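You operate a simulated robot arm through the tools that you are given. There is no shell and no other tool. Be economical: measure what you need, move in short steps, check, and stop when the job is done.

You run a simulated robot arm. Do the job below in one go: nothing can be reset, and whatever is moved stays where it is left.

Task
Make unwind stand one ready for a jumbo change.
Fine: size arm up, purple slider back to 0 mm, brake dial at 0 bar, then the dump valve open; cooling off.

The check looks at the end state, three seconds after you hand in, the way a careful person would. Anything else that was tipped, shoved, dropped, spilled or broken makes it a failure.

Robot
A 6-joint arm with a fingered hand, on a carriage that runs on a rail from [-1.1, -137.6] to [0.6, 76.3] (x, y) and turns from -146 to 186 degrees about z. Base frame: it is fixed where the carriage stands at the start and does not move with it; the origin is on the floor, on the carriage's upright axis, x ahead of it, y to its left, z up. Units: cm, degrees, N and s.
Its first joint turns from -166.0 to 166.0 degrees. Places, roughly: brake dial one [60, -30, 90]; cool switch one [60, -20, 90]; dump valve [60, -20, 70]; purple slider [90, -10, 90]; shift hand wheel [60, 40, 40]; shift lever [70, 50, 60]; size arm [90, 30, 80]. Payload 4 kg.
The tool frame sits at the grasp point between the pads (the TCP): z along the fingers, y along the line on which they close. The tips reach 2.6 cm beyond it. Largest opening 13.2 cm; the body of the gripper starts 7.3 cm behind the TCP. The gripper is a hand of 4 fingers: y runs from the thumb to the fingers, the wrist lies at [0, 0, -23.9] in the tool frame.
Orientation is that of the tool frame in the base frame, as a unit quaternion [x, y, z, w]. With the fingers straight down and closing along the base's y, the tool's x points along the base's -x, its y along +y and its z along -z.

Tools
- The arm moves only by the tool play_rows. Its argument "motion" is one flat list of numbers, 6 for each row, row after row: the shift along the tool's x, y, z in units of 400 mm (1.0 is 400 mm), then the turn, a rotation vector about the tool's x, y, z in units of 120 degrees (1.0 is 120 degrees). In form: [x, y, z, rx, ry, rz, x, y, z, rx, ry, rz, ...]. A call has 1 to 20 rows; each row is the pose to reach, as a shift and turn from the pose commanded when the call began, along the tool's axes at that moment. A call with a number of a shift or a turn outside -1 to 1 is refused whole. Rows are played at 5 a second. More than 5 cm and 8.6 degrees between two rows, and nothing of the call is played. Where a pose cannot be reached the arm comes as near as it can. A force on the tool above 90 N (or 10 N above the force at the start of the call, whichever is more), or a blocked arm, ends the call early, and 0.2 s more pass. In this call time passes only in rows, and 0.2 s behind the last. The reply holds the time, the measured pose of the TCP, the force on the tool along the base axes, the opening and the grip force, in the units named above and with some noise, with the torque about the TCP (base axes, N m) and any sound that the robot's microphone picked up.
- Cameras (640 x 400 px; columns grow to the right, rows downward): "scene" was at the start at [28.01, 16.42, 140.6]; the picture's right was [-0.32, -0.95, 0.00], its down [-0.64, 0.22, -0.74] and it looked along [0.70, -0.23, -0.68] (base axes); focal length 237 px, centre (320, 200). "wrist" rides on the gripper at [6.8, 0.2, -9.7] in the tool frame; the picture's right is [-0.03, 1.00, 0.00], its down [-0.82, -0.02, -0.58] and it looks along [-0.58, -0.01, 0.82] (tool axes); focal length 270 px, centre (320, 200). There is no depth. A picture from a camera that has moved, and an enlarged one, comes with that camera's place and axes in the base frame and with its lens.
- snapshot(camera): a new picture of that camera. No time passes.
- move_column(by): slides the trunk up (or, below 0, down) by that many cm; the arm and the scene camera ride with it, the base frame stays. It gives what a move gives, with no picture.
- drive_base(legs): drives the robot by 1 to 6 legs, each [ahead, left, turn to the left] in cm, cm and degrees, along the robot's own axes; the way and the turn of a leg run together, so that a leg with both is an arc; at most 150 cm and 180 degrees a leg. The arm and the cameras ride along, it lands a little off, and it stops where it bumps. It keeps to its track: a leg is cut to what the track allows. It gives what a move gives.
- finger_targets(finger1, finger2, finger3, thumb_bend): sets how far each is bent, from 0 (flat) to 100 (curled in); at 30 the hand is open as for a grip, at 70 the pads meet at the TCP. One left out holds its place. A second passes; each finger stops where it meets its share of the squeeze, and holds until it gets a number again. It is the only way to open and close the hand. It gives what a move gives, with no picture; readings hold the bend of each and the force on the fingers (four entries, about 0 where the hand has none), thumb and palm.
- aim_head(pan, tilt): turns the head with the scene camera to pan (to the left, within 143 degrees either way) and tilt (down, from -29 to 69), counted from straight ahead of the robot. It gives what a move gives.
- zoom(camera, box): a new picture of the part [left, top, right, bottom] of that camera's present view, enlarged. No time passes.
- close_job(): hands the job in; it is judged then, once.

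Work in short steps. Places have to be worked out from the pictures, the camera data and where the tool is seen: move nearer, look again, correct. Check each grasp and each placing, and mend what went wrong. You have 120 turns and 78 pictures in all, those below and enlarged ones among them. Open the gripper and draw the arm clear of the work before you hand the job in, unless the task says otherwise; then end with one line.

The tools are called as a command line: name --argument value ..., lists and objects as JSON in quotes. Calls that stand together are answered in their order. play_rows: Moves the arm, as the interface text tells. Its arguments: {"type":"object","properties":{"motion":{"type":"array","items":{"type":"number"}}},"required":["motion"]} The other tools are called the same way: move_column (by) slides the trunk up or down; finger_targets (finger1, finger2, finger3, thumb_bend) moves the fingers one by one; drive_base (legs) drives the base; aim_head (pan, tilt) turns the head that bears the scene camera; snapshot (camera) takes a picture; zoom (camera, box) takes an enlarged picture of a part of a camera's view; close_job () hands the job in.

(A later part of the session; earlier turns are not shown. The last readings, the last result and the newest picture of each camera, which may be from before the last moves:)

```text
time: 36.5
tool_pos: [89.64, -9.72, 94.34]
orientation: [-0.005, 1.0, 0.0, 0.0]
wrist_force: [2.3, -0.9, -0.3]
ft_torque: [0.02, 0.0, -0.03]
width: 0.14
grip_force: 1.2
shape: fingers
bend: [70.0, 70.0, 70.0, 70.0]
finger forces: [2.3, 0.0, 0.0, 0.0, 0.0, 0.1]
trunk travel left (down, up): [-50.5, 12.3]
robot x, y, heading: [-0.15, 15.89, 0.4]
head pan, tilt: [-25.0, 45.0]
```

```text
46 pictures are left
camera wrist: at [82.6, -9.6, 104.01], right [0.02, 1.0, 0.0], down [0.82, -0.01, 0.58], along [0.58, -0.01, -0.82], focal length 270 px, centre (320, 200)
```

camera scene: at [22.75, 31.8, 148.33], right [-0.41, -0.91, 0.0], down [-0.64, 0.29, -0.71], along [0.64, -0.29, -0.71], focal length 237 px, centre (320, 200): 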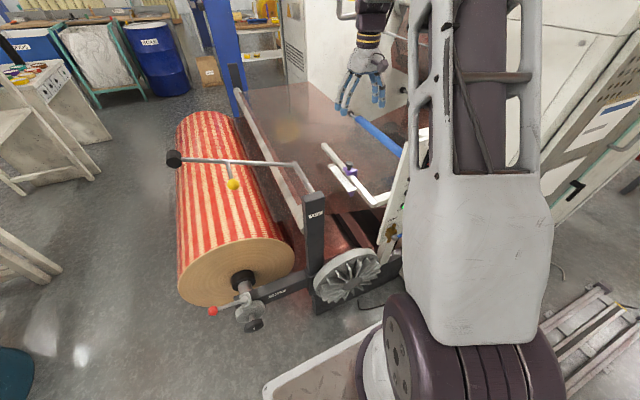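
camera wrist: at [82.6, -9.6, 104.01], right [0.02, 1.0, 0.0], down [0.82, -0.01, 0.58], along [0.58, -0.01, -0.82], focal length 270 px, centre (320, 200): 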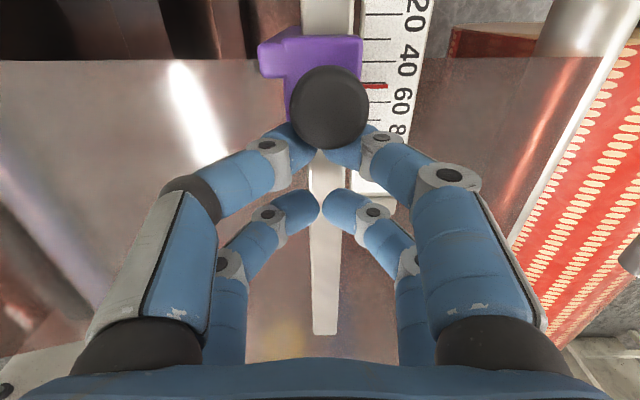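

Contact is gentle (2.3 N). I'll push another 3.2 cm.

play_rows --motion '[0.025, 0, 0, 0, 0, 0, 0.05, 0, 0, 0, 0, 0, 0.08, 0, 0, 0, 0, 0]'

snapshot --camera "wrist"

```text
time: 37.3
tool_pos: [86.47, -9.82, 94.35]
orientation: [-0.005, 1.0, 0.0, 0.0]
wrist_force: [2.3, 0.2, -1.2]
ft_torque: [-0.01, -0.06, -0.03]
width: 0.29
grip_force: 1.1
shape: fingers
bend: [69.0, 70.0, 70.0, 70.0]
finger forces: [2.7, 0.0, 0.0, 0.0, 0.1, 0.1]
trunk travel left (down, up): [-50.5, 12.3]
robot x, y, heading: [0.16, 16.17, 0.9]
head pan, tilt: [-25.0, 45.0]
```

```text
45 pictures are left
camera wrist: at [79.47, -9.69, 104.11], right [0.02, 1.0, 0.0], down [0.82, -0.01, 0.58], along [0.58, -0.01, -0.82], focal length 270 px, centre (320, 200)
```

wrist: 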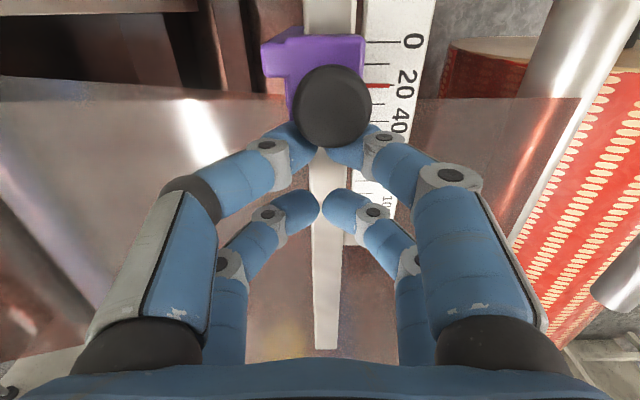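

The pointer now reads about 20 mm. I'll zoom in for the exact value.

zoom --camera "wrist" --box '[340, 0, 460, 140]'

```text
2.86 times, centred on (400, 70) of wrist
camera zoom: at [79.47, -9.69, 104.11], right [0.02, 1.0, 0.0], down [0.82, -0.01, 0.58], along [0.58, -0.01, -0.82], focal length 772 px, centre (91, 571)
```

zoom: 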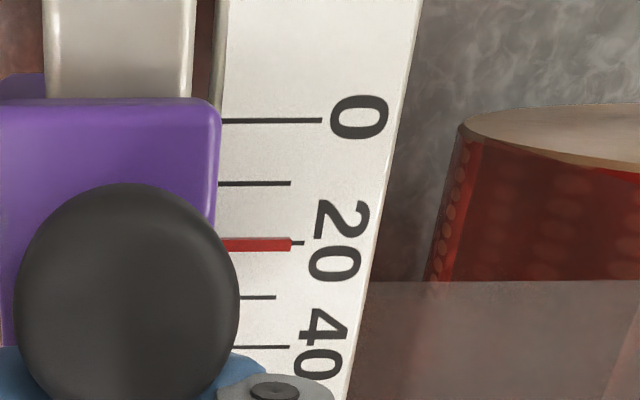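

It reads 20 mm now. I'll push 1.9 cm more.

play_rows --motion '[0.025, 0, 0, 0, 0, 0, 0.0475, 0, 0, 0, 0, 0]'

zoom --camera "wrist" --box '[340, 0, 460, 140]'

```text
time: 37.9
tool_pos: [84.51, -9.93, 94.28]
orientation: [-0.006, 1.0, 0.0, -0.001]
wrist_force: [5.9, 0.5, 0.6]
ft_torque: [0.04, -0.03, -0.1]
width: 0.34
grip_force: 1.8
shape: fingers
bend: [69.0, 70.0, 70.0, 70.0]
finger forces: [4.9, 0.0, 0.0, 0.1, 0.0, 0.0]
trunk travel left (down, up): [-50.5, 12.3]
robot x, y, heading: [0.89, 16.05, 0.7]
head pan, tilt: [-25.0, 45.0]
```

```text
2.86 times, centred on (400, 70) of wrist
camera zoom: at [77.58, -9.73, 103.98], right [0.02, 1.0, 0.0], down [0.82, -0.01, 0.58], along [0.58, -0.01, -0.82], focal length 772 px, centre (91, 571)
```

zoom: 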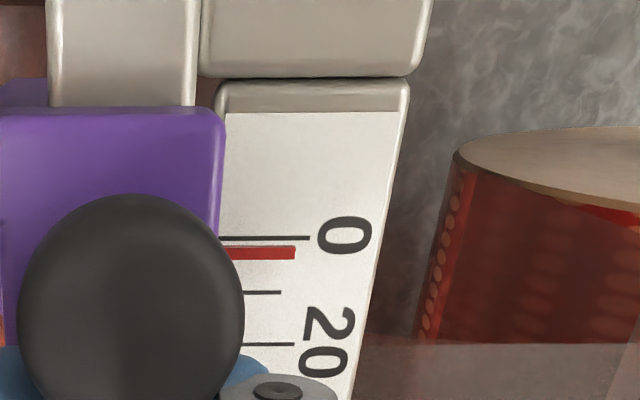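

The pointer is about 2.5 mm from 0. I'll nudge it the rest of the way.

play_rows --motion '[0.004, 0, 0, 0, 0, 0, 0.0065, 0, 0, 0, 0, 0]'

zoom --camera "wrist" --box '[340, 0, 460, 140]'

```text
time: 38.5
tool_pos: [84.2, -9.72, 94.16]
orientation: [-0.005, 1.0, 0.0, -0.001]
wrist_force: [8.6, 1.7, -2.5]
ft_torque: [-0.04, -0.18, -0.16]
width: 0.52
grip_force: 4.2
shape: fingers
bend: [68.0, 70.0, 70.0, 70.0]
finger forces: [7.6, 0.1, 0.0, 0.0, 0.4, 0.1]
trunk travel left (down, up): [-50.5, 12.3]
robot x, y, heading: [0.49, 15.98, 0.5]
head pan, tilt: [-25.0, 45.0]
```

```text
2.86 times, centred on (400, 70) of wrist
camera zoom: at [77.24, -9.65, 103.89], right [0.01, 1.0, 0.0], down [0.82, -0.01, 0.58], along [0.58, -0.01, -0.82], focal length 772 px, centre (91, 571)
```

zoom: 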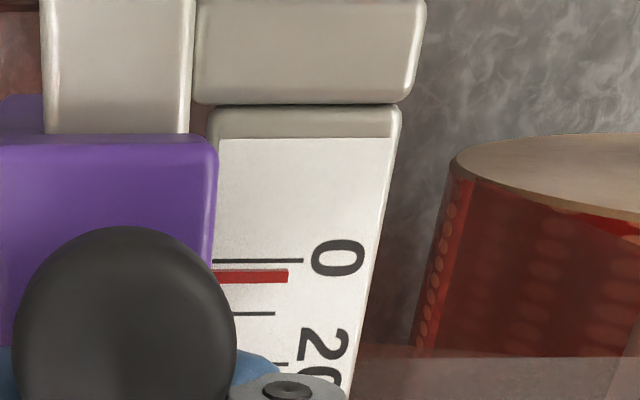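

The pointer hasn't moved although the force rose, so this may be the stop plus parallax. I'll check from the scene camera.

zoom --camera "scene" --box '[335, 160, 385, 200]'

```text
10.00 times, centred on (360, 180) of scene
camera zoom: at [22.79, 31.82, 148.31], right [-0.41, -0.91, 0.0], down [-0.64, 0.29, -0.71], along [0.64, -0.29, -0.71], focal length 2372 px, centre (-80, 400)
```

zoom: 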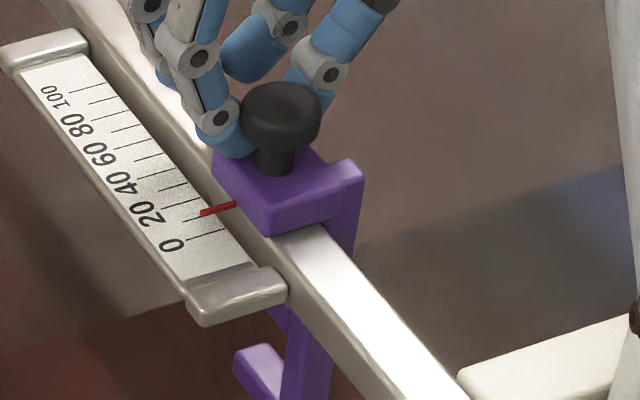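

The two views have different slopes and are consistent with a pointer about 10 mm above the scale at a true 0 mm, and the force rise says it's at its stop. I'll back off and rise.

play_rows --motion '[-0.03, 0, 0, 0, 0, 0, -0.06, 0, 0, 0, 0, 0, -0.06, 0, -0.1, 0, 0, 0, -0.06, 0, -0.2, 0, 0, 0, -0.06, 0, -0.3, 0, 0, 0, -0.06, 0, -0.4, 0, 0, 0, -0.06, 0, -0.5, 0, 0, 0, -0.06, 0, -0.6, 0, 0, 0, -0.06, 0, -0.7, 0, 0, 0]'

zoom --camera "wrist" --box '[240, 0, 400, 120]'

```text
time: 40.5
tool_pos: [86.52, -9.8, 122.37]
orientation: [-0.005, 1.0, 0.0, -0.001]
wrist_force: [-1.3, -0.1, 0.2]
ft_torque: [0.0, -0.01, 0.0]
width: 0.14
grip_force: 0.1
shape: fingers
bend: [70.0, 70.0, 70.0, 70.0]
finger forces: [0.0, 0.0, 0.1, 0.0, 0.0, 0.1]
trunk travel left (down, up): [-50.5, 12.3]
robot x, y, heading: [0.02, 15.79, 0.6]
head pan, tilt: [-25.0, 45.0]
```

```text
3.33 times, centred on (320, 60) of wrist
camera zoom: at [79.67, -9.66, 132.01], right [0.02, 1.0, 0.0], down [0.82, -0.01, 0.58], along [0.58, -0.01, -0.82], focal length 901 px, centre (320, 667)
```

zoom: 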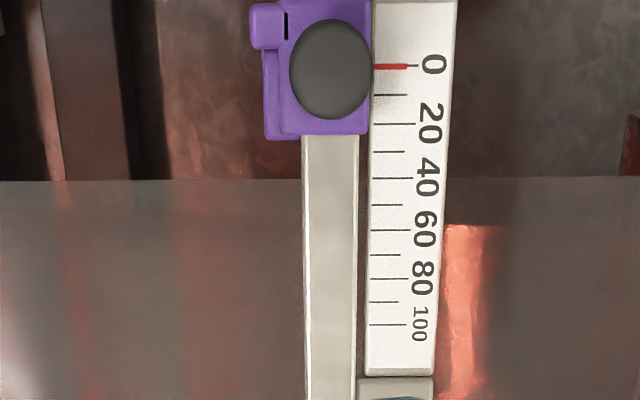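

Seen near-vertically the slider reads exactly 0. Next the brake dial: I'll bring the hand back over the panel top to in front of it.

play_rows --motion '[0.08, -0.046, 0, 0, 0, 0, 0.16, -0.092, 0, 0, 0, 0, 0.24, -0.138, 0, 0, 0, 0, 0.32, -0.185, 0, 0, 0, 0, 0.4, -0.231, 0, 0, 0, 0, 0.48, -0.277, 0, 0, 0, 0, 0.56, -0.323, 0, 0, 0, 0, 0.64, -0.37, 0, 0, 0, 0, 0.72, -0.416, 0, 0, 0, 0, 0.8, -0.462, 0, 0, 0, 0, 0.88, -0.508, 0, 0, 0, 0, 0.95, -0.555, 0, 0, 0, 0]'

```text
time: 43.1
tool_pos: [49.05, -32.6, 122.27]
orientation: [-0.006, 1.0, 0.0, 0.0]
wrist_force: [-0.6, -0.1, 0.2]
ft_torque: [0.0, 0.02, 0.01]
width: 0.13
grip_force: 0.1
shape: fingers
bend: [70.0, 70.0, 70.0, 70.0]
finger forces: [0.0, 0.1, 0.0, 0.0, 0.0, 0.0]
trunk travel left (down, up): [-50.5, 12.3]
robot x, y, heading: [-0.11, 16.03, 0.5]
head pan, tilt: [-25.0, 45.0]
```

I'll tilt the tool to point at the panel (+x) in 11 small steps.

play_rows --motion '[0, 0, 0, 0, -0.0682, 0, 0, 0, 0, 0, -0.1364, 0, 0, 0, 0, 0, -0.2045, 0, 0, 0, 0, 0, -0.2727, 0, 0, 0, 0, 0, -0.3409, 0, 0, 0, 0, 0, -0.4091, 0, 0, 0, 0, 0, -0.4773, 0, 0, 0, 0, 0, -0.5455, 0, 0, 0, 0, 0, -0.6136, 0, 0, 0, 0, 0, -0.6818, 0, 0, 0, 0, 0, -0.75, 0]'

snapshot --camera "wrist"

snapshot --camera "scene"

```text
time: 45.5
tool_pos: [58.15, -50.92, 150.97]
orientation: [-0.003, 0.729, 0.05, 0.683]
wrist_force: [0.1, 0.9, 0.2]
ft_torque: [0.01, 0.12, -0.08]
width: 0.13
grip_force: 0.0
shape: fingers
bend: [70.0, 70.0, 70.0, 70.0]
finger forces: [0.0, 0.0, 0.0, 0.0, 0.0, 0.0]
out of reach, approached as far as the arm can: row 3, 4, 5, 6, 7, 8, 9, 10, 11
trunk travel left (down, up): [-50.5, 12.3]
robot x, y, heading: [0.1, 15.8, 0.4]
head pan, tilt: [-25.0, 45.0]
```

```text
39 pictures are left
camera wrist: at [47.89, -50.92, 144.91], right [-0.07, 0.99, 0.09], down [-0.52, -0.12, 0.85], along [0.85, 0.01, 0.52], focal length 270 px, centre (320, 200)
```

wrist: 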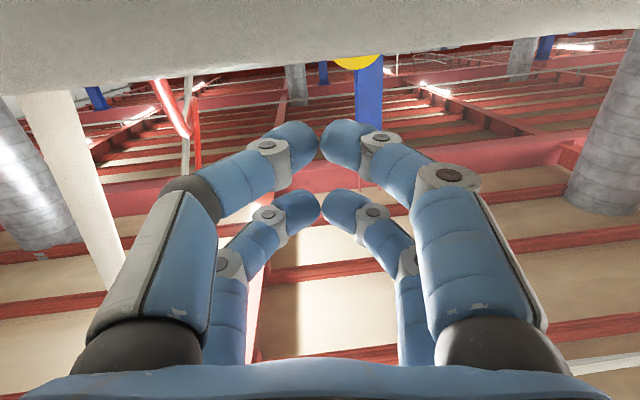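

```text
38 pictures are left
camera scene: at [22.74, 31.95, 148.31], right [-0.41, -0.91, 0.0], down [-0.64, 0.29, -0.71], along [0.64, -0.29, -0.71], focal length 237 px, centre (320, 200)
```

scene: 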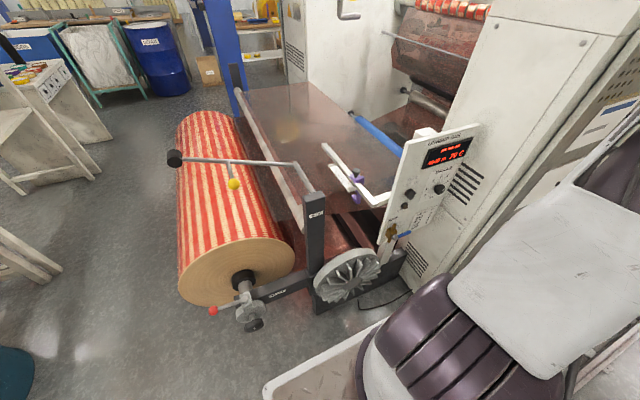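

Horizontal pointing isn't reachable this close to the base, so the arm drifted up. I'll drive left 22 cm to lengthen the reach and lower the trunk instead.

drive_base --legs '[[0, 22, 0]]'

play_rows --motion '[0, 0, 0, 0, 0, 0]'

```text
time: 47.2
tool_pos: [58.0, -29.16, 150.71]
orientation: [0.002, 0.73, 0.049, 0.682]
wrist_force: [0.7, 0.1, -0.3]
ft_torque: [0.02, -0.03, 0.0]
width: 0.13
grip_force: 0.0
shape: fingers
bend: [70.0, 70.0, 70.0, 70.0]
finger forces: [0.0, 0.1, 0.0, 0.0, 0.0, 0.0]
trunk travel left (down, up): [-50.5, 12.3]
robot x, y, heading: [0.47, 37.89, 0.3]
head pan, tilt: [-25.0, 45.0]
```

```text
time: 47.6
tool_pos: [57.92, -29.09, 150.77]
orientation: [0.002, 0.73, 0.048, 0.682]
wrist_force: [0.0, 0.3, 0.1]
ft_torque: [0.0, -0.01, 0.02]
width: 0.14
grip_force: 0.1
shape: fingers
bend: [70.0, 70.0, 70.0, 70.0]
finger forces: [0.1, 0.0, 0.0, 0.1, 0.0, 0.0]
trunk travel left (down, up): [-50.5, 12.3]
robot x, y, heading: [0.45, 38.01, 0.4]
head pan, tilt: [-25.0, 45.0]
```

The pose is stable. I'll lower the trunk 40 cm, keeping the tips about 4 cm off the panel face.

move_column --by -40

snapshot --camera "wrist"

snapshot --camera "scene"

```text
time: 50.9
tool_pos: [64.23, -28.83, 115.35]
orientation: [-0.005, 0.721, 0.039, 0.691]
wrist_force: [1.7, -5.3, 18.6]
ft_torque: [-0.17, -0.27, -0.23]
width: 0.11
grip_force: 10.9
shape: fingers
bend: [70.0, 70.0, 70.0, 70.0]
finger forces: [10.4, 0.0, 0.0, 0.0, 11.5, 0.0]
trunk travel left (down, up): [-12.8, 50.0]
robot x, y, heading: [0.25, 37.99, 0.2]
head pan, tilt: [-25.0, 45.0]
stopped: the force on the tool passed its limit at 104 N (the readings are from after the stop); the commanded pose is now the measured one
```

```text
37 pictures are left
camera wrist: at [54.11, -28.92, 109.05], right [-0.06, 1.0, 0.07], down [-0.54, -0.09, 0.84], along [0.84, 0.01, 0.54], focal length 270 px, centre (320, 200)
```

wrist: 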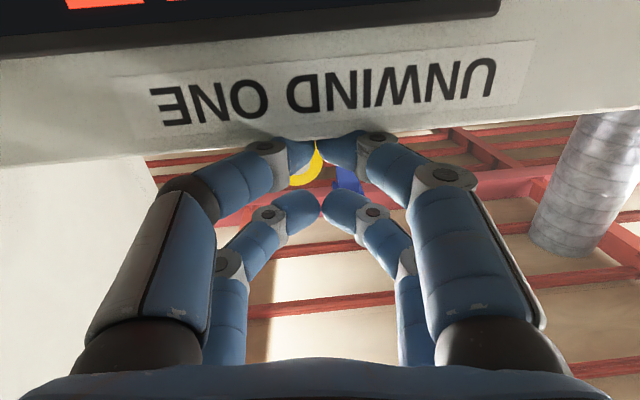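

```text
36 pictures are left
camera scene: at [31.67, 53.9, 110.56], right [-0.42, -0.91, 0.0], down [-0.64, 0.3, -0.71], along [0.64, -0.3, -0.71], focal length 237 px, centre (320, 200)
```

scene: 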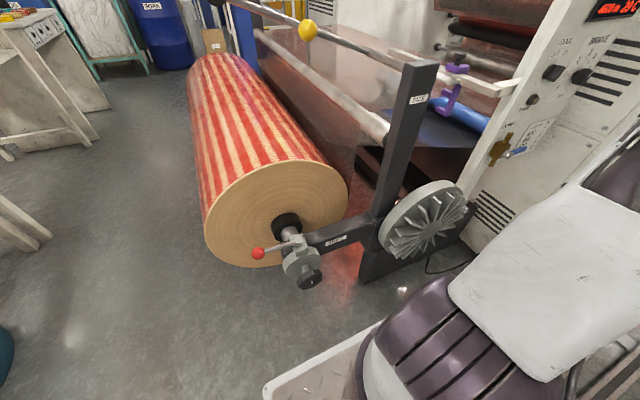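

The trunk's slide also moves things forward as it goes down, so the fingers came to rest on the panel's top edge. I'll raise it to free them, then retreat in −x.

move_column --by 6

play_rows --motion '[0, 0, -0.1, 0, 0, 0, 0, 0, -0.2, 0, 0, 0, 0, 0, -0.3, 0, 0, 0]'

snapshot --camera "wrist"

```text
time: 51.9
tool_pos: [64.31, -28.83, 121.05]
orientation: [-0.004, 0.723, 0.041, 0.689]
wrist_force: [-0.5, -0.3, -0.2]
ft_torque: [0.04, 0.05, -0.02]
width: 0.09
grip_force: 0.1
shape: fingers
bend: [70.0, 70.0, 70.0, 70.0]
finger forces: [0.1, 0.0, 0.0, 0.0, 0.1, 0.0]
trunk travel left (down, up): [-18.8, 44.0]
robot x, y, heading: [0.25, 38.1, 0.3]
head pan, tilt: [-25.0, 45.0]
```

```text
time: 52.7
tool_pos: [52.63, -29.69, 121.84]
orientation: [-0.005, 0.723, 0.042, 0.69]
wrist_force: [0.0, -0.8, 0.0]
ft_torque: [0.01, -0.01, -0.02]
width: 0.12
grip_force: 0.0
shape: fingers
bend: [70.0, 70.0, 70.0, 70.0]
finger forces: [0.0, 0.1, 0.0, 0.0, 0.0, 0.1]
trunk travel left (down, up): [-18.8, 44.0]
robot x, y, heading: [0.25, 38.24, 0.4]
head pan, tilt: [-25.0, 45.0]
```

```text
35 pictures are left
camera wrist: at [42.54, -29.88, 115.45], right [-0.06, 0.99, 0.08], down [-0.53, -0.1, 0.84], along [0.84, 0.01, 0.54], focal length 270 px, centre (320, 200)
```

wrist: 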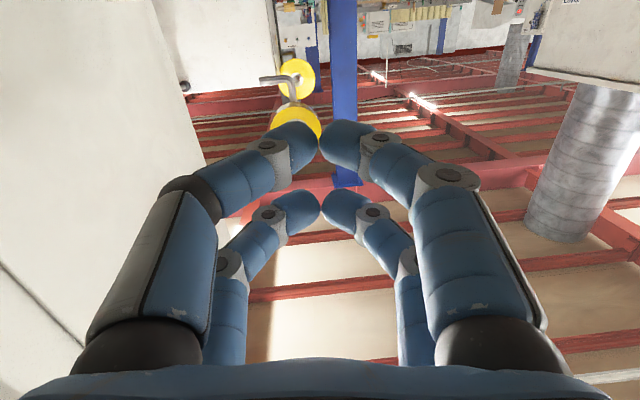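

The hand is clear at x≈52.6. I'll test a small trunk step down to see how x changes.

move_column --by -9

```text
time: 53.9
tool_pos: [52.24, -29.69, 112.72]
orientation: [-0.006, 0.723, 0.042, 0.69]
wrist_force: [-0.1, 0.9, -0.6]
ft_torque: [-0.04, 0.05, -0.03]
width: 0.08
grip_force: 0.0
shape: fingers
bend: [70.0, 70.0, 70.0, 70.0]
finger forces: [0.1, 0.0, 0.0, 0.0, 0.1, 0.0]
trunk travel left (down, up): [-9.8, 53.0]
robot x, y, heading: [0.37, 37.76, 0.1]
head pan, tilt: [-25.0, 45.0]
```

Pure trunk steps are vertical, so that's fine. I'll lower the hand 15 cm with the arm while keeping x, straightening the orientation slightly, and open the fingers.

play_rows --motion '[0.1, 0, 0.0, 0, -0.005, 0, 0.2, 0, 0.0, 0, -0.01, 0, 0.3, 0, 0.0, 0, -0.015, 0, 0.375, 0, 0.0, 0, -0.02, 0]'

finger_targets --finger1 45 --finger2 45 --finger3 45 --thumb_bend 45

snapshot --camera "wrist"

```text
time: 54.9
tool_pos: [51.28, -36.62, 101.54]
orientation: [-0.005, 0.709, 0.043, 0.704]
wrist_force: [0.2, 0.3, 0.7]
ft_torque: [-0.03, 0.05, 0.0]
width: 0.1
grip_force: 0.0
shape: fingers
bend: [70.0, 70.0, 70.0, 70.0]
finger forces: [0.0, 0.0, 0.0, 0.0, 0.0, 0.1]
out of reach, approached as far as the arm can: row 1, 2, 3, 4
trunk travel left (down, up): [-9.8, 53.0]
robot x, y, heading: [0.43, 38.27, 0.1]
head pan, tilt: [-25.0, 45.0]
```

```text
time: 55.9
tool_pos: [51.4, -36.49, 101.52]
orientation: [-0.006, 0.709, 0.044, 0.704]
wrist_force: [0.2, -0.2, 0.3]
ft_torque: [-0.02, 0.0, 0.03]
width: 8.22
grip_force: 0.1
shape: fingers
bend: [45.0, 45.0, 45.0, 45.0]
finger forces: [0.1, 0.0, 0.0, 0.0, 0.0, 0.2]
trunk travel left (down, up): [-9.8, 53.0]
robot x, y, heading: [0.5, 38.27, 0.4]
head pan, tilt: [-25.0, 45.0]
```

```text
34 pictures are left
camera wrist: at [41.54, -36.57, 94.77], right [-0.07, 0.99, 0.08], down [-0.57, -0.1, 0.82], along [0.82, 0.01, 0.57], focal length 270 px, centre (320, 200)
```

wrist: 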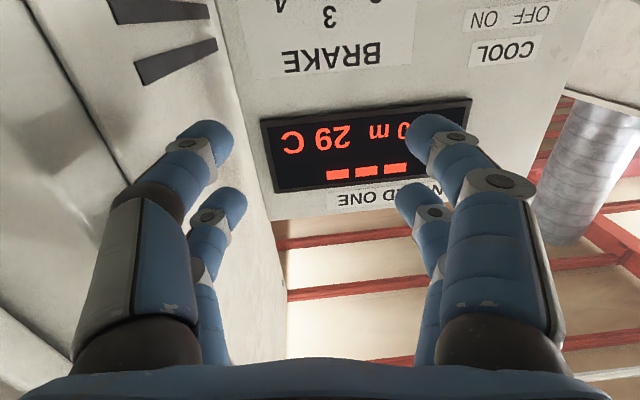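

The display's size field now shows dashes, confirming the size arm is up. The arm is at its inner reach limit, so I'll drive 12 cm further left and then re-centre.

drive_base --legs '[[0, 12, 0]]'

move_column --by -5

play_rows --motion '[0.0, -0.05, 0, 0, 0, 0, 0, -0.1, 0, 0, 0, 0, 0.05, -0.15, 0, 0, 0, 0, 0.1, -0.2, 0, 0, 0, 0, 0.15, -0.225, 0, 0, 0, 0]'

```text
time: 57.2
tool_pos: [51.46, -24.83, 101.35]
orientation: [-0.005, 0.709, 0.045, 0.704]
wrist_force: [0.5, -0.8, 0.5]
ft_torque: [-0.02, -0.01, 0.05]
width: 8.24
grip_force: 0.0
shape: fingers
bend: [45.0, 45.0, 45.0, 45.0]
finger forces: [0.1, 0.1, 0.0, 0.1, 0.0, 0.0]
trunk travel left (down, up): [-9.8, 53.0]
robot x, y, heading: [0.13, 49.71, 0.2]
head pan, tilt: [-25.0, 45.0]
```

```text
time: 58.1
tool_pos: [51.5, -24.9, 96.49]
orientation: [-0.005, 0.709, 0.043, 0.704]
wrist_force: [-0.2, 0.8, 0.5]
ft_torque: [0.0, -0.03, 0.0]
width: 8.25
grip_force: 0.0
shape: fingers
bend: [45.0, 45.0, 45.0, 45.0]
finger forces: [0.0, 0.1, 0.0, 0.0, 0.0, 0.0]
trunk travel left (down, up): [-4.8, 58.0]
robot x, y, heading: [0.7, 49.54, 0.2]
head pan, tilt: [-25.0, 45.0]
```

```text
time: 59.3
tool_pos: [52.41, -26.99, 90.01]
orientation: [-0.005, 0.709, 0.045, 0.704]
wrist_force: [0.0, 0.4, -0.6]
ft_torque: [0.02, 0.0, 0.01]
width: 8.25
grip_force: 0.1
shape: fingers
bend: [45.0, 45.0, 45.0, 45.0]
finger forces: [0.0, 0.0, 0.1, 0.0, 0.1, 0.0]
out of reach, approached as far as the arm can: row 1, 2, 3, 4, 5
trunk travel left (down, up): [-4.8, 58.0]
robot x, y, heading: [0.27, 50.04, 0.1]
head pan, tilt: [-25.0, 45.0]
```

It's still slightly short in z. I'll use the remaining trunk travel and drive 7 cm more to the left to gain margin.

drive_base --legs '[[0, 7, 0]]'

move_column --by -4.5

play_rows --motion '[-0.02, -0.08, 0, 0, 0, 0, -0.05, -0.16, 0, 0, 0, 0, -0.08, -0.24, 0, 0, 0, 0, -0.09, -0.3, 0, 0, 0, 0]'

snapshot --camera "wrist"

```text
time: 60.3
tool_pos: [52.66, -20.09, 89.88]
orientation: [-0.004, 0.709, 0.044, 0.704]
wrist_force: [0.8, -0.5, 0.1]
ft_torque: [-0.02, 0.01, -0.01]
width: 8.24
grip_force: 0.0
shape: fingers
bend: [45.0, 45.0, 45.0, 45.0]
finger forces: [0.0, 0.0, 0.0, 0.1, 0.0, 0.0]
trunk travel left (down, up): [-4.8, 58.0]
robot x, y, heading: [0.29, 56.27, 0.2]
head pan, tilt: [-25.0, 45.0]
```

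```text
time: 61.2
tool_pos: [52.61, -20.0, 85.44]
orientation: [-0.005, 0.709, 0.045, 0.704]
wrist_force: [0.8, -0.3, -1.1]
ft_torque: [0.02, -0.01, -0.04]
width: 8.24
grip_force: 0.1
shape: fingers
bend: [45.0, 45.0, 45.0, 45.0]
finger forces: [0.0, 0.1, 0.0, 0.0, 0.0, 0.0]
trunk travel left (down, up): [-0.3, 62.5]
robot x, y, heading: [0.76, 56.95, 0.4]
head pan, tilt: [-25.0, 45.0]
```

```text
time: 62.2
tool_pos: [52.54, -20.13, 85.43]
orientation: [-0.005, 0.709, 0.044, 0.704]
wrist_force: [0.3, -0.4, -0.5]
ft_torque: [0.01, -0.02, -0.01]
width: 8.27
grip_force: 0.1
shape: fingers
bend: [45.0, 45.0, 45.0, 45.0]
finger forces: [0.1, 0.0, 0.0, 0.0, 0.0, 0.0]
out of reach, approached as far as the arm can: row 1, 2, 3, 4
trunk travel left (down, up): [-0.3, 62.5]
robot x, y, heading: [0.45, 56.58, 0.6]
head pan, tilt: [-25.0, 45.0]
```

```text
33 pictures are left
camera wrist: at [42.8, -20.21, 78.76], right [-0.07, 0.99, 0.08], down [-0.57, -0.11, 0.82], along [0.82, 0.01, 0.57], focal length 270 px, centre (320, 200)
```

wrist: 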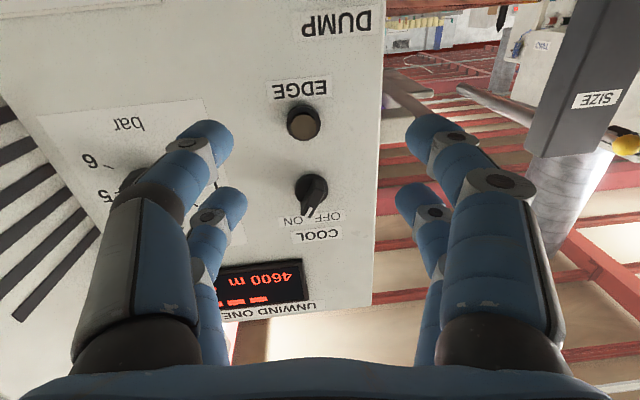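

The reach seems limited both inward and outward in this branch. I'll test moving back in +y to see whether the mid-range is free.

play_rows --motion '[0, 0.11, 0, 0, 0, 0, 0, 0.22, 0, 0, 0, 0, 0, 0.33, 0, 0, 0, 0, 0, 0.44, 0, 0, 0, 0]'

```text
time: 63.2
tool_pos: [51.58, -18.48, 90.66]
orientation: [-0.006, 0.709, 0.045, 0.704]
wrist_force: [0.1, 0.6, -0.2]
ft_torque: [0.03, -0.01, -0.02]
width: 8.25
grip_force: 0.1
shape: fingers
bend: [45.0, 45.0, 45.0, 45.0]
finger forces: [0.0, 0.1, 0.0, 0.1, 0.0, 0.0]
out of reach, approached as far as the arm can: row 1, 2, 3, 4
trunk travel left (down, up): [-0.3, 62.5]
robot x, y, heading: [0.48, 56.95, 0.2]
head pan, tilt: [-25.0, 45.0]
```

Horizontal pointing has too little workspace. I'll switch plan: grip the knob from above with the tool pitched only part-way, and turn it by swinging the hand about the knob's axis. First I'll raise the trunk and return to tool-down.

move_column --by 42

play_rows --motion '[0, 0, 0, 0.0043, 0.0678, 0.0006, 0, 0, 0, 0.0087, 0.1356, 0.0012, 0, 0, 0, 0.013, 0.2035, 0.0017, 0, 0, 0, 0.0173, 0.2713, 0.0023, 0, 0, 0, 0.0217, 0.3391, 0.0029, 0, 0, 0, 0.026, 0.4069, 0.0035, 0, 0, 0, 0.0304, 0.4747, 0.0041, 0, 0, 0, 0.0347, 0.5425, 0.0047, 0, 0, 0, 0.039, 0.6104, 0.0052, 0, 0, 0, 0.0434, 0.6782, 0.0058, 0, 0, 0, 0.0477, 0.746, 0.0064]'

```text
refused: 42 is not a number from -40 to 40
```

```text
time: 65.6
tool_pos: [48.57, -8.97, 86.22]
orientation: [0.0, 0.997, 0.004, 0.071]
wrist_force: [-0.7, -0.5, 0.4]
ft_torque: [-0.03, -0.02, 0.0]
width: 8.25
grip_force: 0.0
shape: fingers
bend: [45.0, 45.0, 45.0, 45.0]
finger forces: [0.0, 0.0, 0.1, 0.0, 0.0, 0.1]
out of reach, approached as far as the arm can: row 1, 2, 3, 4, 5, 6, 7, 8, 9, 10, 11
trunk travel left (down, up): [-0.3, 62.5]
robot x, y, heading: [0.38, 57.24, 0.5]
head pan, tilt: [-25.0, 45.0]
```

Luckily that stayed clear. Now I'll raise the trunk and drive right.

move_column --by 36

drive_base --legs '[[0, -32, 0]]'

play_rows --motion '[0, 0, 0, 0, 0.03, 0, 0, 0, 0, 0, 0.067, 0]'

```text
time: 69.1
tool_pos: [48.96, -9.04, 122.38]
orientation: [0.0, 0.997, 0.004, 0.072]
wrist_force: [0.3, 0.1, -0.5]
ft_torque: [0.04, 0.01, 0.01]
width: 8.28
grip_force: 0.0
shape: fingers
bend: [45.0, 45.0, 45.0, 45.0]
finger forces: [0.0, 0.0, 0.1, 0.0, 0.0, 0.0]
trunk travel left (down, up): [-36.3, 26.5]
robot x, y, heading: [0.57, 56.45, 0.6]
head pan, tilt: [-25.0, 45.0]
```

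```text
time: 71.2
tool_pos: [48.88, -40.25, 122.52]
orientation: [-0.001, 0.997, 0.004, 0.072]
wrist_force: [2.9, 19.4, 6.8]
ft_torque: [-0.91, 0.01, 0.36]
width: 8.31
grip_force: 9.3
shape: fingers
bend: [45.0, 45.0, 46.0, 45.0]
finger forces: [0.0, 0.1, 18.9, 0.0, 0.1, 0.0]
trunk travel left (down, up): [-36.3, 26.5]
robot x, y, heading: [0.24, 25.52, 0.4]
head pan, tilt: [-25.0, 45.0]
```

```text
time: 71.8
tool_pos: [48.83, -40.28, 122.37]
orientation: [-0.003, 1.0, 0.005, 0.002]
wrist_force: [-0.8, 16.8, 2.8]
ft_torque: [-0.59, -0.03, 0.29]
width: 8.29
grip_force: 8.5
shape: fingers
bend: [45.0, 45.0, 46.0, 45.0]
finger forces: [0.1, 0.1, 17.5, 0.0, 0.0, 0.0]
trunk travel left (down, up): [-36.3, 26.5]
robot x, y, heading: [0.21, 25.3, 0.3]
head pan, tilt: [-25.0, 45.0]
```

Finger 3 is touching something on the −y side (17 N). I'll look before moving.

snapshot --camera "wrist"

snapshot --camera "scene"

```text
32 pictures are left
camera wrist: at [41.89, -40.05, 132.12], right [0.02, 1.0, 0.01], down [0.81, -0.02, 0.58], along [0.58, -0.01, -0.81], focal length 270 px, centre (320, 200)
```

wrist: 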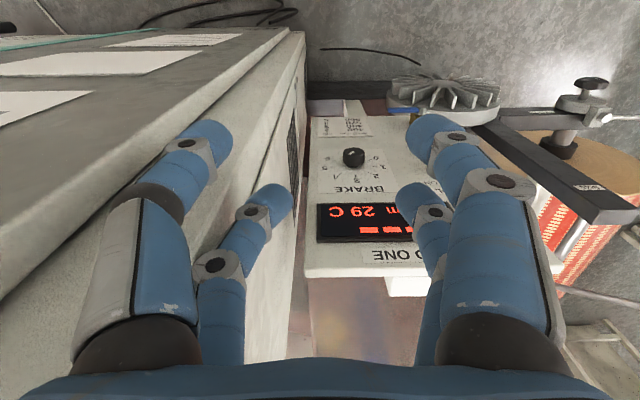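

```text
31 pictures are left
camera scene: at [29.99, 41.3, 134.09], right [-0.42, -0.91, 0.0], down [-0.64, 0.29, -0.71], along [0.64, -0.29, -0.71], focal length 237 px, centre (320, 200)
```

scene: 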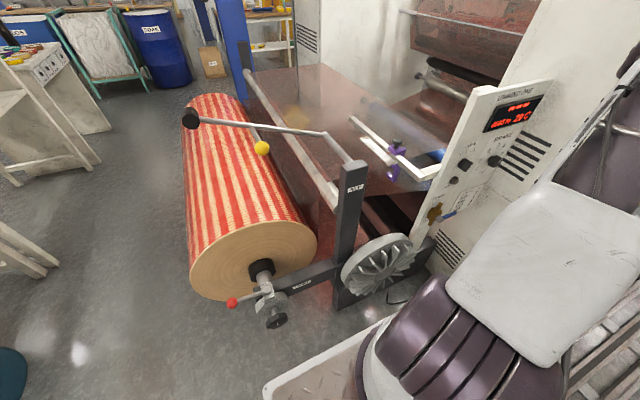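

There's a cabinet wall at y≈-45.5 beside the panel. I'll back off in +y and zoom in on the dial from here.

play_rows --motion '[0, 0.1, 0, 0, 0, 0, 0, 0.2, 0, 0, 0, 0]'

zoom --camera "wrist" --box '[260, 80, 420, 200]'

```text
time: 72.4
tool_pos: [48.92, -32.24, 122.33]
orientation: [-0.002, 1.0, 0.004, 0.003]
wrist_force: [0.0, -0.8, 0.5]
ft_torque: [0.02, -0.03, 0.02]
width: 8.28
grip_force: 0.0
shape: fingers
bend: [45.0, 45.0, 45.0, 45.0]
finger forces: [0.0, 0.0, 0.0, 0.0, 0.0, 0.1]
trunk travel left (down, up): [-36.3, 26.5]
robot x, y, heading: [-0.03, 25.25, 0.5]
head pan, tilt: [-25.0, 45.0]
```

```text
3.33 times, centred on (340, 140) of wrist
camera zoom: at [41.84, -32.13, 132.02], right [0.02, 1.0, 0.01], down [0.81, -0.02, 0.58], along [0.58, -0.01, -0.81], focal length 901 px, centre (253, 400)
```

zoom: 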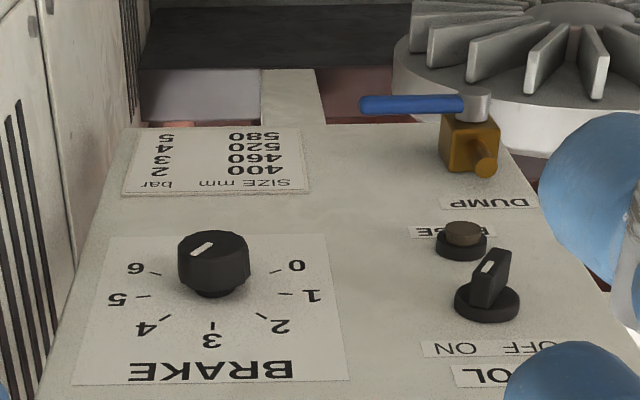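

The marks are 40° apart (0 at −120°, 4 at +40°), so the dial needs about 160° CCW. Knob centre is ≈(62–64.5, −34.5, 90.3), 3.7 cm across. I'll pitch the tool 30° and centre it on the knob's y.

play_rows --motion '[0, -0.015, 0, 0, -0.0625, 0, 0, -0.03, 0, 0, -0.125, 0, 0, -0.045, 0, 0, -0.1875, 0, 0, -0.055, 0, 0, -0.25, 0]'

```text
time: 73.4
tool_pos: [50.02, -35.01, 123.69]
orientation: [0.004, 0.966, 0.007, 0.259]
wrist_force: [0.9, 0.2, 0.3]
ft_torque: [0.01, 0.03, 0.0]
width: 8.3
grip_force: 0.1
shape: fingers
bend: [45.0, 45.0, 45.0, 45.0]
finger forces: [0.0, 0.1, 0.1, 0.0, 0.0, 0.0]
out of reach, approached as far as the arm can: row 4
trunk travel left (down, up): [-36.3, 26.5]
robot x, y, heading: [0.21, 25.54, 0.5]
head pan, tilt: [-25.0, 45.0]
```

Nearly reached. Now I'll lower the trunk 33.4 cm to bring the TCP to the knob's height, still about 10 cm in front.

move_column --by -33.4

snapshot --camera "wrist"

```text
time: 76.7
tool_pos: [49.96, -35.13, 90.25]
orientation: [0.0, 0.965, 0.005, 0.262]
wrist_force: [0.0, -0.4, 0.1]
ft_torque: [-0.01, 0.01, 0.02]
width: 8.28
grip_force: 0.0
shape: fingers
bend: [45.0, 45.0, 45.0, 45.0]
finger forces: [0.0, 0.0, 0.0, 0.1, 0.0, 0.0]
trunk travel left (down, up): [-2.9, 59.9]
robot x, y, heading: [0.26, 25.11, 0.2]
head pan, tilt: [-25.0, 45.0]
```

```text
29 pictures are left
camera wrist: at [39.12, -34.99, 95.19], right [0.02, 1.0, 0.02], down [0.41, -0.03, 0.91], along [0.91, -0.01, -0.41], focal length 270 px, centre (320, 200)
```

wrist: 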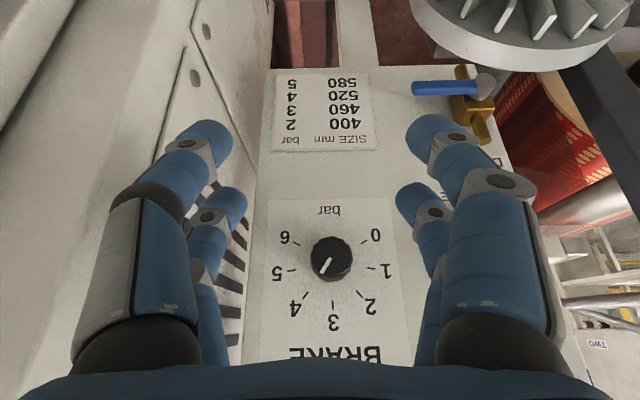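

Clear view: knob at (62,−34.45,90.4), pointing to 4. I'll advance 8 cm along +x and check the clearance.

play_rows --motion '[-0.058, 0.006, 0.033, 0, 0, 0, -0.116, 0.012, 0.067, 0, 0, 0, -0.173, 0.017, 0.1, 0, 0, 0]'

snapshot --camera "wrist"

```text
time: 77.5
tool_pos: [58.17, -34.43, 90.34]
orientation: [0.0, 0.965, 0.004, 0.262]
wrist_force: [0.3, 1.1, -0.6]
ft_torque: [-0.01, 0.03, 0.01]
width: 8.27
grip_force: 0.0
shape: fingers
bend: [45.0, 45.0, 45.0, 45.0]
finger forces: [0.1, 0.0, 0.0, 0.1, 0.0, 0.0]
trunk travel left (down, up): [-2.9, 59.9]
robot x, y, heading: [0.12, 25.24, 0.4]
head pan, tilt: [-25.0, 45.0]
```

```text
28 pictures are left
camera wrist: at [47.25, -34.26, 95.28], right [0.02, 1.0, 0.02], down [0.41, -0.03, 0.91], along [0.91, -0.01, -0.41], focal length 270 px, centre (320, 200)
```

wrist: 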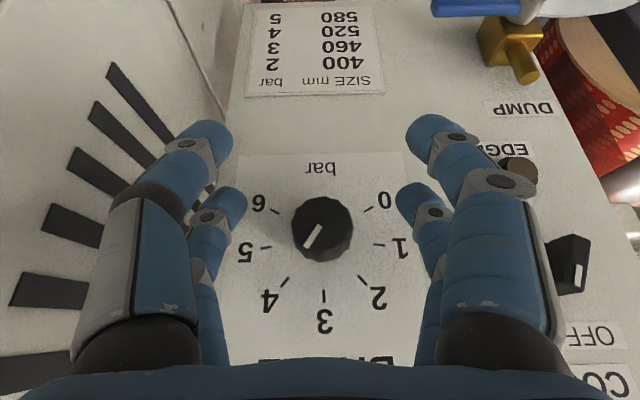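

Aligned. I'll advance 1.8 cm more and close on the knob.

play_rows --motion '[-0.02, 0, 0.0115, 0, 0, 0, -0.039, 0, 0.0225, 0, 0, 0]'

finger_targets --finger1 80 --finger2 80 --finger3 80 --thumb_bend 80

snapshot --camera "wrist"

```text
time: 78.1
tool_pos: [59.93, -34.32, 90.44]
orientation: [0.0, 0.965, 0.005, 0.262]
wrist_force: [-0.2, -0.4, 0.0]
ft_torque: [0.0, -0.01, 0.02]
width: 8.31
grip_force: 0.1
shape: fingers
bend: [45.0, 45.0, 45.0, 45.0]
finger forces: [0.1, 0.0, 0.1, 0.0, 0.0, 0.1]
trunk travel left (down, up): [-2.9, 59.9]
robot x, y, heading: [0.12, 25.29, 0.3]
head pan, tilt: [-25.0, 45.0]
```

```text
time: 79.1
tool_pos: [59.88, -34.38, 90.27]
orientation: [0.0, 0.965, 0.006, 0.261]
wrist_force: [1.5, 0.6, -4.1]
ft_torque: [-0.01, 0.09, -0.01]
width: 0.01
grip_force: 7.6
shape: fingers
bend: [75.0, 61.0, 60.0, 75.0]
finger forces: [0.0, 7.7, 7.8, 0.0, 0.1, 0.0]
trunk travel left (down, up): [-2.9, 59.9]
robot x, y, heading: [0.09, 25.25, 0.1]
head pan, tilt: [-25.0, 45.0]
```

```text
27 pictures are left
camera wrist: at [48.98, -34.21, 95.28], right [0.02, 1.0, 0.02], down [0.41, -0.03, 0.91], along [0.91, -0.01, -0.41], focal length 270 px, centre (320, 200)
```

wrist: 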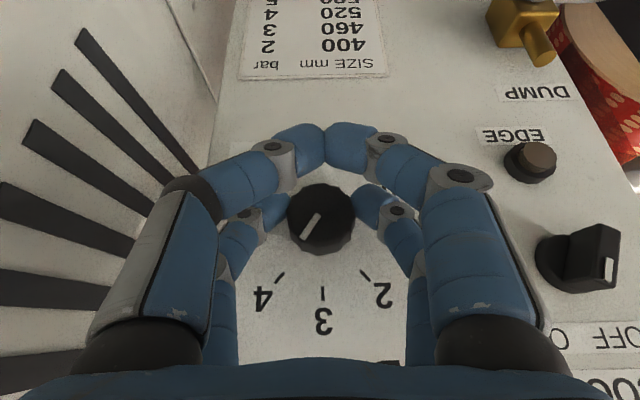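

Fingers 2 and 3 grip the knob with 7.7 N each. I'll swing CCW 24° about the knob axis and check that it follows.

play_rows --motion '[0, 0, 0, 0.0577, 0, -0.0333, 0, 0, 0, 0.1155, 0, -0.0667, 0, 0, 0, 0.1732, 0, -0.1]'

snapshot --camera "wrist"

```text
time: 79.9
tool_pos: [61.1, -34.31, 91.2]
orientation: [-0.047, 0.947, -0.196, 0.249]
wrist_force: [-15.2, 2.5, -8.4]
ft_torque: [0.07, 0.48, 0.32]
width: 0.02
grip_force: 12.0
shape: fingers
bend: [75.0, 58.0, 62.0, 75.0]
finger forces: [0.1, 18.2, 5.5, 0.0, 0.0, 0.1]
out of reach, approached as far as the arm can: row 3
trunk travel left (down, up): [-2.9, 59.9]
robot x, y, heading: [0.14, 25.35, 0.7]
head pan, tilt: [-25.0, 45.0]
```

```text
26 pictures are left
camera wrist: at [50.34, -32.05, 95.77], right [0.03, 0.92, -0.38], down [0.43, 0.33, 0.84], along [0.9, -0.19, -0.38], focal length 270 px, centre (320, 200)
```

wrist: 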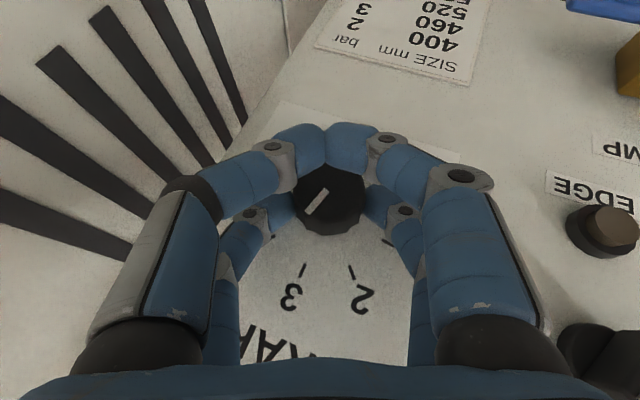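

The knob follows, but the arm hits its inner reach limit after about 22°. I'll release, back off 8 cm and reset the tilt, then drive left for more room.

finger_targets --finger1 45 --finger2 45 --finger3 45 --thumb_bend 45

play_rows --motion '[0.06, 0, -0.035, 0, 0, 0, 0.12, 0, -0.069, -0.0577, 0, 0.0333, 0.18, 0, -0.104, -0.1155, 0, 0.0667, 0.2, 0, -0.115, -0.165, 0, 0.0955]'

drive_base --legs '[[0, 18, 0]]'

```text
time: 80.9
tool_pos: [61.08, -34.17, 91.33]
orientation: [-0.047, 0.947, -0.196, 0.249]
wrist_force: [-26.5, -2.8, 3.0]
ft_torque: [-0.05, 0.57, 0.33]
width: 8.23
grip_force: 12.8
shape: fingers
bend: [45.0, 59.0, 45.0, 45.0]
finger forces: [0.1, 24.1, 2.5, 0.1, 0.0, 0.0]
trunk travel left (down, up): [-2.9, 59.9]
robot x, y, heading: [0.42, 25.12, 0.3]
head pan, tilt: [-25.0, 45.0]
```

```text
time: 81.9
tool_pos: [51.98, -34.35, 91.47]
orientation: [-0.002, 0.965, -0.005, 0.261]
wrist_force: [0.3, -0.6, -0.7]
ft_torque: [-0.01, 0.02, 0.01]
width: 8.27
grip_force: 0.0
shape: fingers
bend: [45.0, 45.0, 45.0, 45.0]
finger forces: [0.0, 0.0, 0.0, 0.0, 0.1, 0.0]
out of reach, approached as far as the arm can: row 1, 2, 3
trunk travel left (down, up): [-2.9, 59.9]
robot x, y, heading: [0.06, 25.49, 0.3]
head pan, tilt: [-25.0, 45.0]
```

```text
time: 83.4
tool_pos: [52.27, -16.3, 91.31]
orientation: [-0.003, 0.965, -0.004, 0.261]
wrist_force: [0.3, 0.6, -0.3]
ft_torque: [0.0, -0.01, 0.02]
width: 8.27
grip_force: 0.1
shape: fingers
bend: [45.0, 45.0, 45.0, 45.0]
finger forces: [0.0, 0.1, 0.1, 0.0, 0.0, 0.0]
trunk travel left (down, up): [-2.9, 59.9]
robot x, y, heading: [0.18, 43.24, 0.6]
head pan, tilt: [-25.0, 45.0]
```

Base is now at y≈43. I'll bring the hand back to the knob's y.

play_rows --motion '[0, -0.11, 0, 0, 0, 0, 0, -0.22, 0, 0, 0, 0, 0, -0.33, 0, 0, 0, 0, 0, -0.44, 0, 0, 0, 0, 0.013, -0.454, 0.022, 0, 0, 0]'

snapshot --camera "wrist"

```text
time: 84.6
tool_pos: [50.24, -27.71, 87.23]
orientation: [-0.003, 0.965, -0.004, 0.262]
wrist_force: [0.4, 0.4, -1.0]
ft_torque: [-0.01, -0.03, -0.01]
width: 8.28
grip_force: 0.1
shape: fingers
bend: [45.0, 45.0, 45.0, 45.0]
finger forces: [0.1, 0.0, 0.1, 0.0, 0.0, 0.0]
out of reach, approached as far as the arm can: row 3, 4, 5
trunk travel left (down, up): [-2.9, 59.9]
robot x, y, heading: [0.6, 43.29, 0.4]
head pan, tilt: [-25.0, 45.0]
```

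```text
25 pictures are left
camera wrist: at [39.41, -27.39, 92.16], right [0.02, 1.0, 0.0], down [0.41, -0.01, 0.91], along [0.91, -0.02, -0.41], focal length 270 px, centre (320, 200)
```

wrist: 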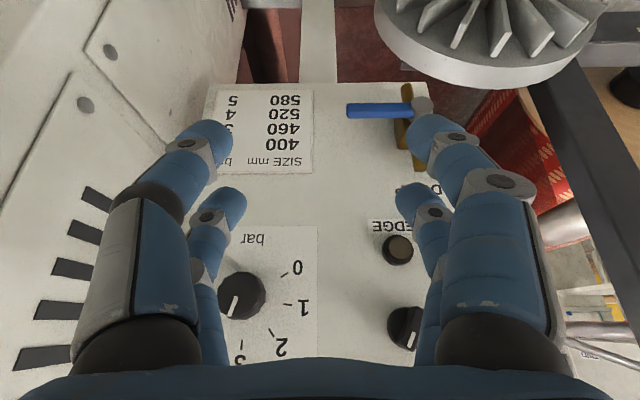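

With the trunk this low, the arm is near full stretch. I'll raise the trunk 26 cm and lower the arm by the same amount for a better posture, aligning y as well.

move_column --by 26

play_rows --motion '[0.034, -0.025, 0.06, 0, 0, 0, 0.068, -0.05, 0.12, 0, 0, 0, 0.102, -0.075, 0.18, 0, 0, 0, 0.137, -0.1, 0.24, 0, 0, 0, 0.17, -0.125, 0.3, 0, 0, 0, 0.205, -0.15, 0.36, 0, 0, 0, 0.24, -0.165, 0.42, 0, 0, 0, 0.272, -0.168, 0.475, 0, 0, 0]'

```text
time: 87.2
tool_pos: [50.47, -27.43, 113.6]
orientation: [-0.003, 0.965, -0.005, 0.261]
wrist_force: [0.4, 0.2, -0.3]
ft_torque: [-0.03, 0.01, 0.06]
width: 8.26
grip_force: 0.1
shape: fingers
bend: [45.0, 45.0, 45.0, 45.0]
finger forces: [0.0, 0.0, 0.1, 0.1, 0.1, 0.0]
trunk travel left (down, up): [-28.9, 33.9]
robot x, y, heading: [0.68, 43.55, 0.7]
head pan, tilt: [-25.0, 45.0]
```

```text
time: 89.0
tool_pos: [50.59, -35.03, 91.92]
orientation: [-0.003, 0.965, -0.004, 0.261]
wrist_force: [1.0, 0.5, -0.5]
ft_torque: [-0.01, 0.01, 0.02]
width: 8.27
grip_force: 0.2
shape: fingers
bend: [45.0, 45.0, 45.0, 45.0]
finger forces: [0.0, 0.1, 0.0, 0.0, 0.0, 0.0]
out of reach, approached as far as the arm can: row 3, 4, 5, 6, 7, 8
trunk travel left (down, up): [-28.9, 33.9]
robot x, y, heading: [0.36, 43.67, 0.4]
head pan, tilt: [-25.0, 45.0]
```

Slightly short of the commanded pose; I'll send a null row to learn what the controller regards as commanded.

play_rows --motion '[0, 0.0, 0, 0, 0, 0]'

```text
time: 89.5
tool_pos: [50.64, -35.08, 91.84]
orientation: [-0.004, 0.965, -0.003, 0.261]
wrist_force: [0.5, -0.1, 0.2]
ft_torque: [0.05, 0.02, 0.01]
width: 8.25
grip_force: 0.1
shape: fingers
bend: [45.0, 45.0, 45.0, 45.0]
finger forces: [0.0, 0.1, 0.0, 0.0, 0.1, 0.0]
trunk travel left (down, up): [-28.9, 33.9]
robot x, y, heading: [0.53, 43.09, 0.8]
head pan, tilt: [-25.0, 45.0]
```

Not flagged, so commanded equals measured. I'll advance to the knob.

play_rows --motion '[-0.046, 0.005, 0.038, 0, 0, 0, -0.092, 0.01, 0.075, 0, 0, 0, -0.139, 0.015, 0.113, 0, 0, 0, -0.184, 0.015, 0.15, 0, 0, 0]'

snapshot --camera "wrist"

```text
time: 90.5
tool_pos: [60.22, -34.18, 90.24]
orientation: [-0.003, 0.965, -0.005, 0.261]
wrist_force: [0.0, 0.1, 0.4]
ft_torque: [0.03, -0.06, 0.02]
width: 8.27
grip_force: 0.1
shape: fingers
bend: [45.0, 45.0, 45.0, 45.0]
finger forces: [0.1, 0.0, 0.0, 0.1, 0.1, 0.0]
trunk travel left (down, up): [-28.9, 33.9]
robot x, y, heading: [0.33, 43.52, 0.4]
head pan, tilt: [-25.0, 45.0]
```

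```text
24 pictures are left
camera wrist: at [49.33, -34.0, 95.05], right [0.02, 1.0, 0.0], down [0.41, -0.01, 0.91], along [0.91, -0.02, -0.41], focal length 270 px, centre (320, 200)
```

wrist: 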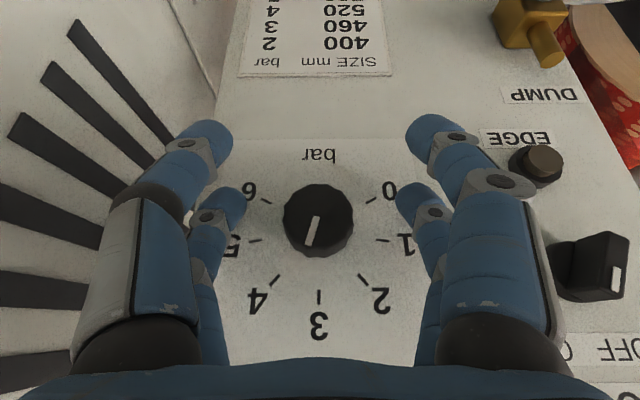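

Reached cleanly; the pointer now sits at ~3.4. I'll grip and swing CCW 40°.

finger_targets --finger1 80 --finger2 80 --finger3 80 --thumb_bend 80

play_rows --motion '[0, 0, 0, 0.0577, 0, -0.0333, 0, 0, 0, 0.1155, 0, -0.0667, 0, 0, 0, 0.1732, 0, -0.1, 0, 0, 0, 0.2309, 0, -0.1333, 0, 0, 0, 0.2887, 0, -0.1667]'

```text
time: 91.5
tool_pos: [60.32, -34.13, 89.97]
orientation: [-0.003, 0.965, -0.005, 0.261]
wrist_force: [1.7, -0.6, -3.8]
ft_torque: [0.04, 0.09, 0.01]
width: 0.01
grip_force: 7.7
shape: fingers
bend: [75.0, 62.0, 60.0, 75.0]
finger forces: [0.0, 7.9, 8.1, 0.1, 0.0, 0.0]
trunk travel left (down, up): [-28.9, 33.9]
robot x, y, heading: [0.14, 43.46, 0.9]
head pan, tilt: [-25.0, 45.0]
```

```text
time: 92.4
tool_pos: [61.65, -41.24, 91.94]
orientation: [-0.037, 0.951, -0.193, 0.237]
wrist_force: [-30.5, 51.3, 5.9]
ft_torque: [1.22, 0.27, 2.02]
width: 0.0
grip_force: 33.2
shape: fingers
bend: [77.0, 31.0, 75.0, 75.0]
finger forces: [0.0, 48.2, 17.4, 0.0, 0.0, 0.1]
out of reach, approached as far as the arm can: row 1, 2, 3, 4
trunk travel left (down, up): [-28.9, 33.9]
robot x, y, heading: [0.31, 43.13, 0.4]
head pan, tilt: [-25.0, 45.0]
stopped in row 4: the force on the tool passed its limit at 119 N (the readings are from after the stop); the commanded pose is now the measured one
```

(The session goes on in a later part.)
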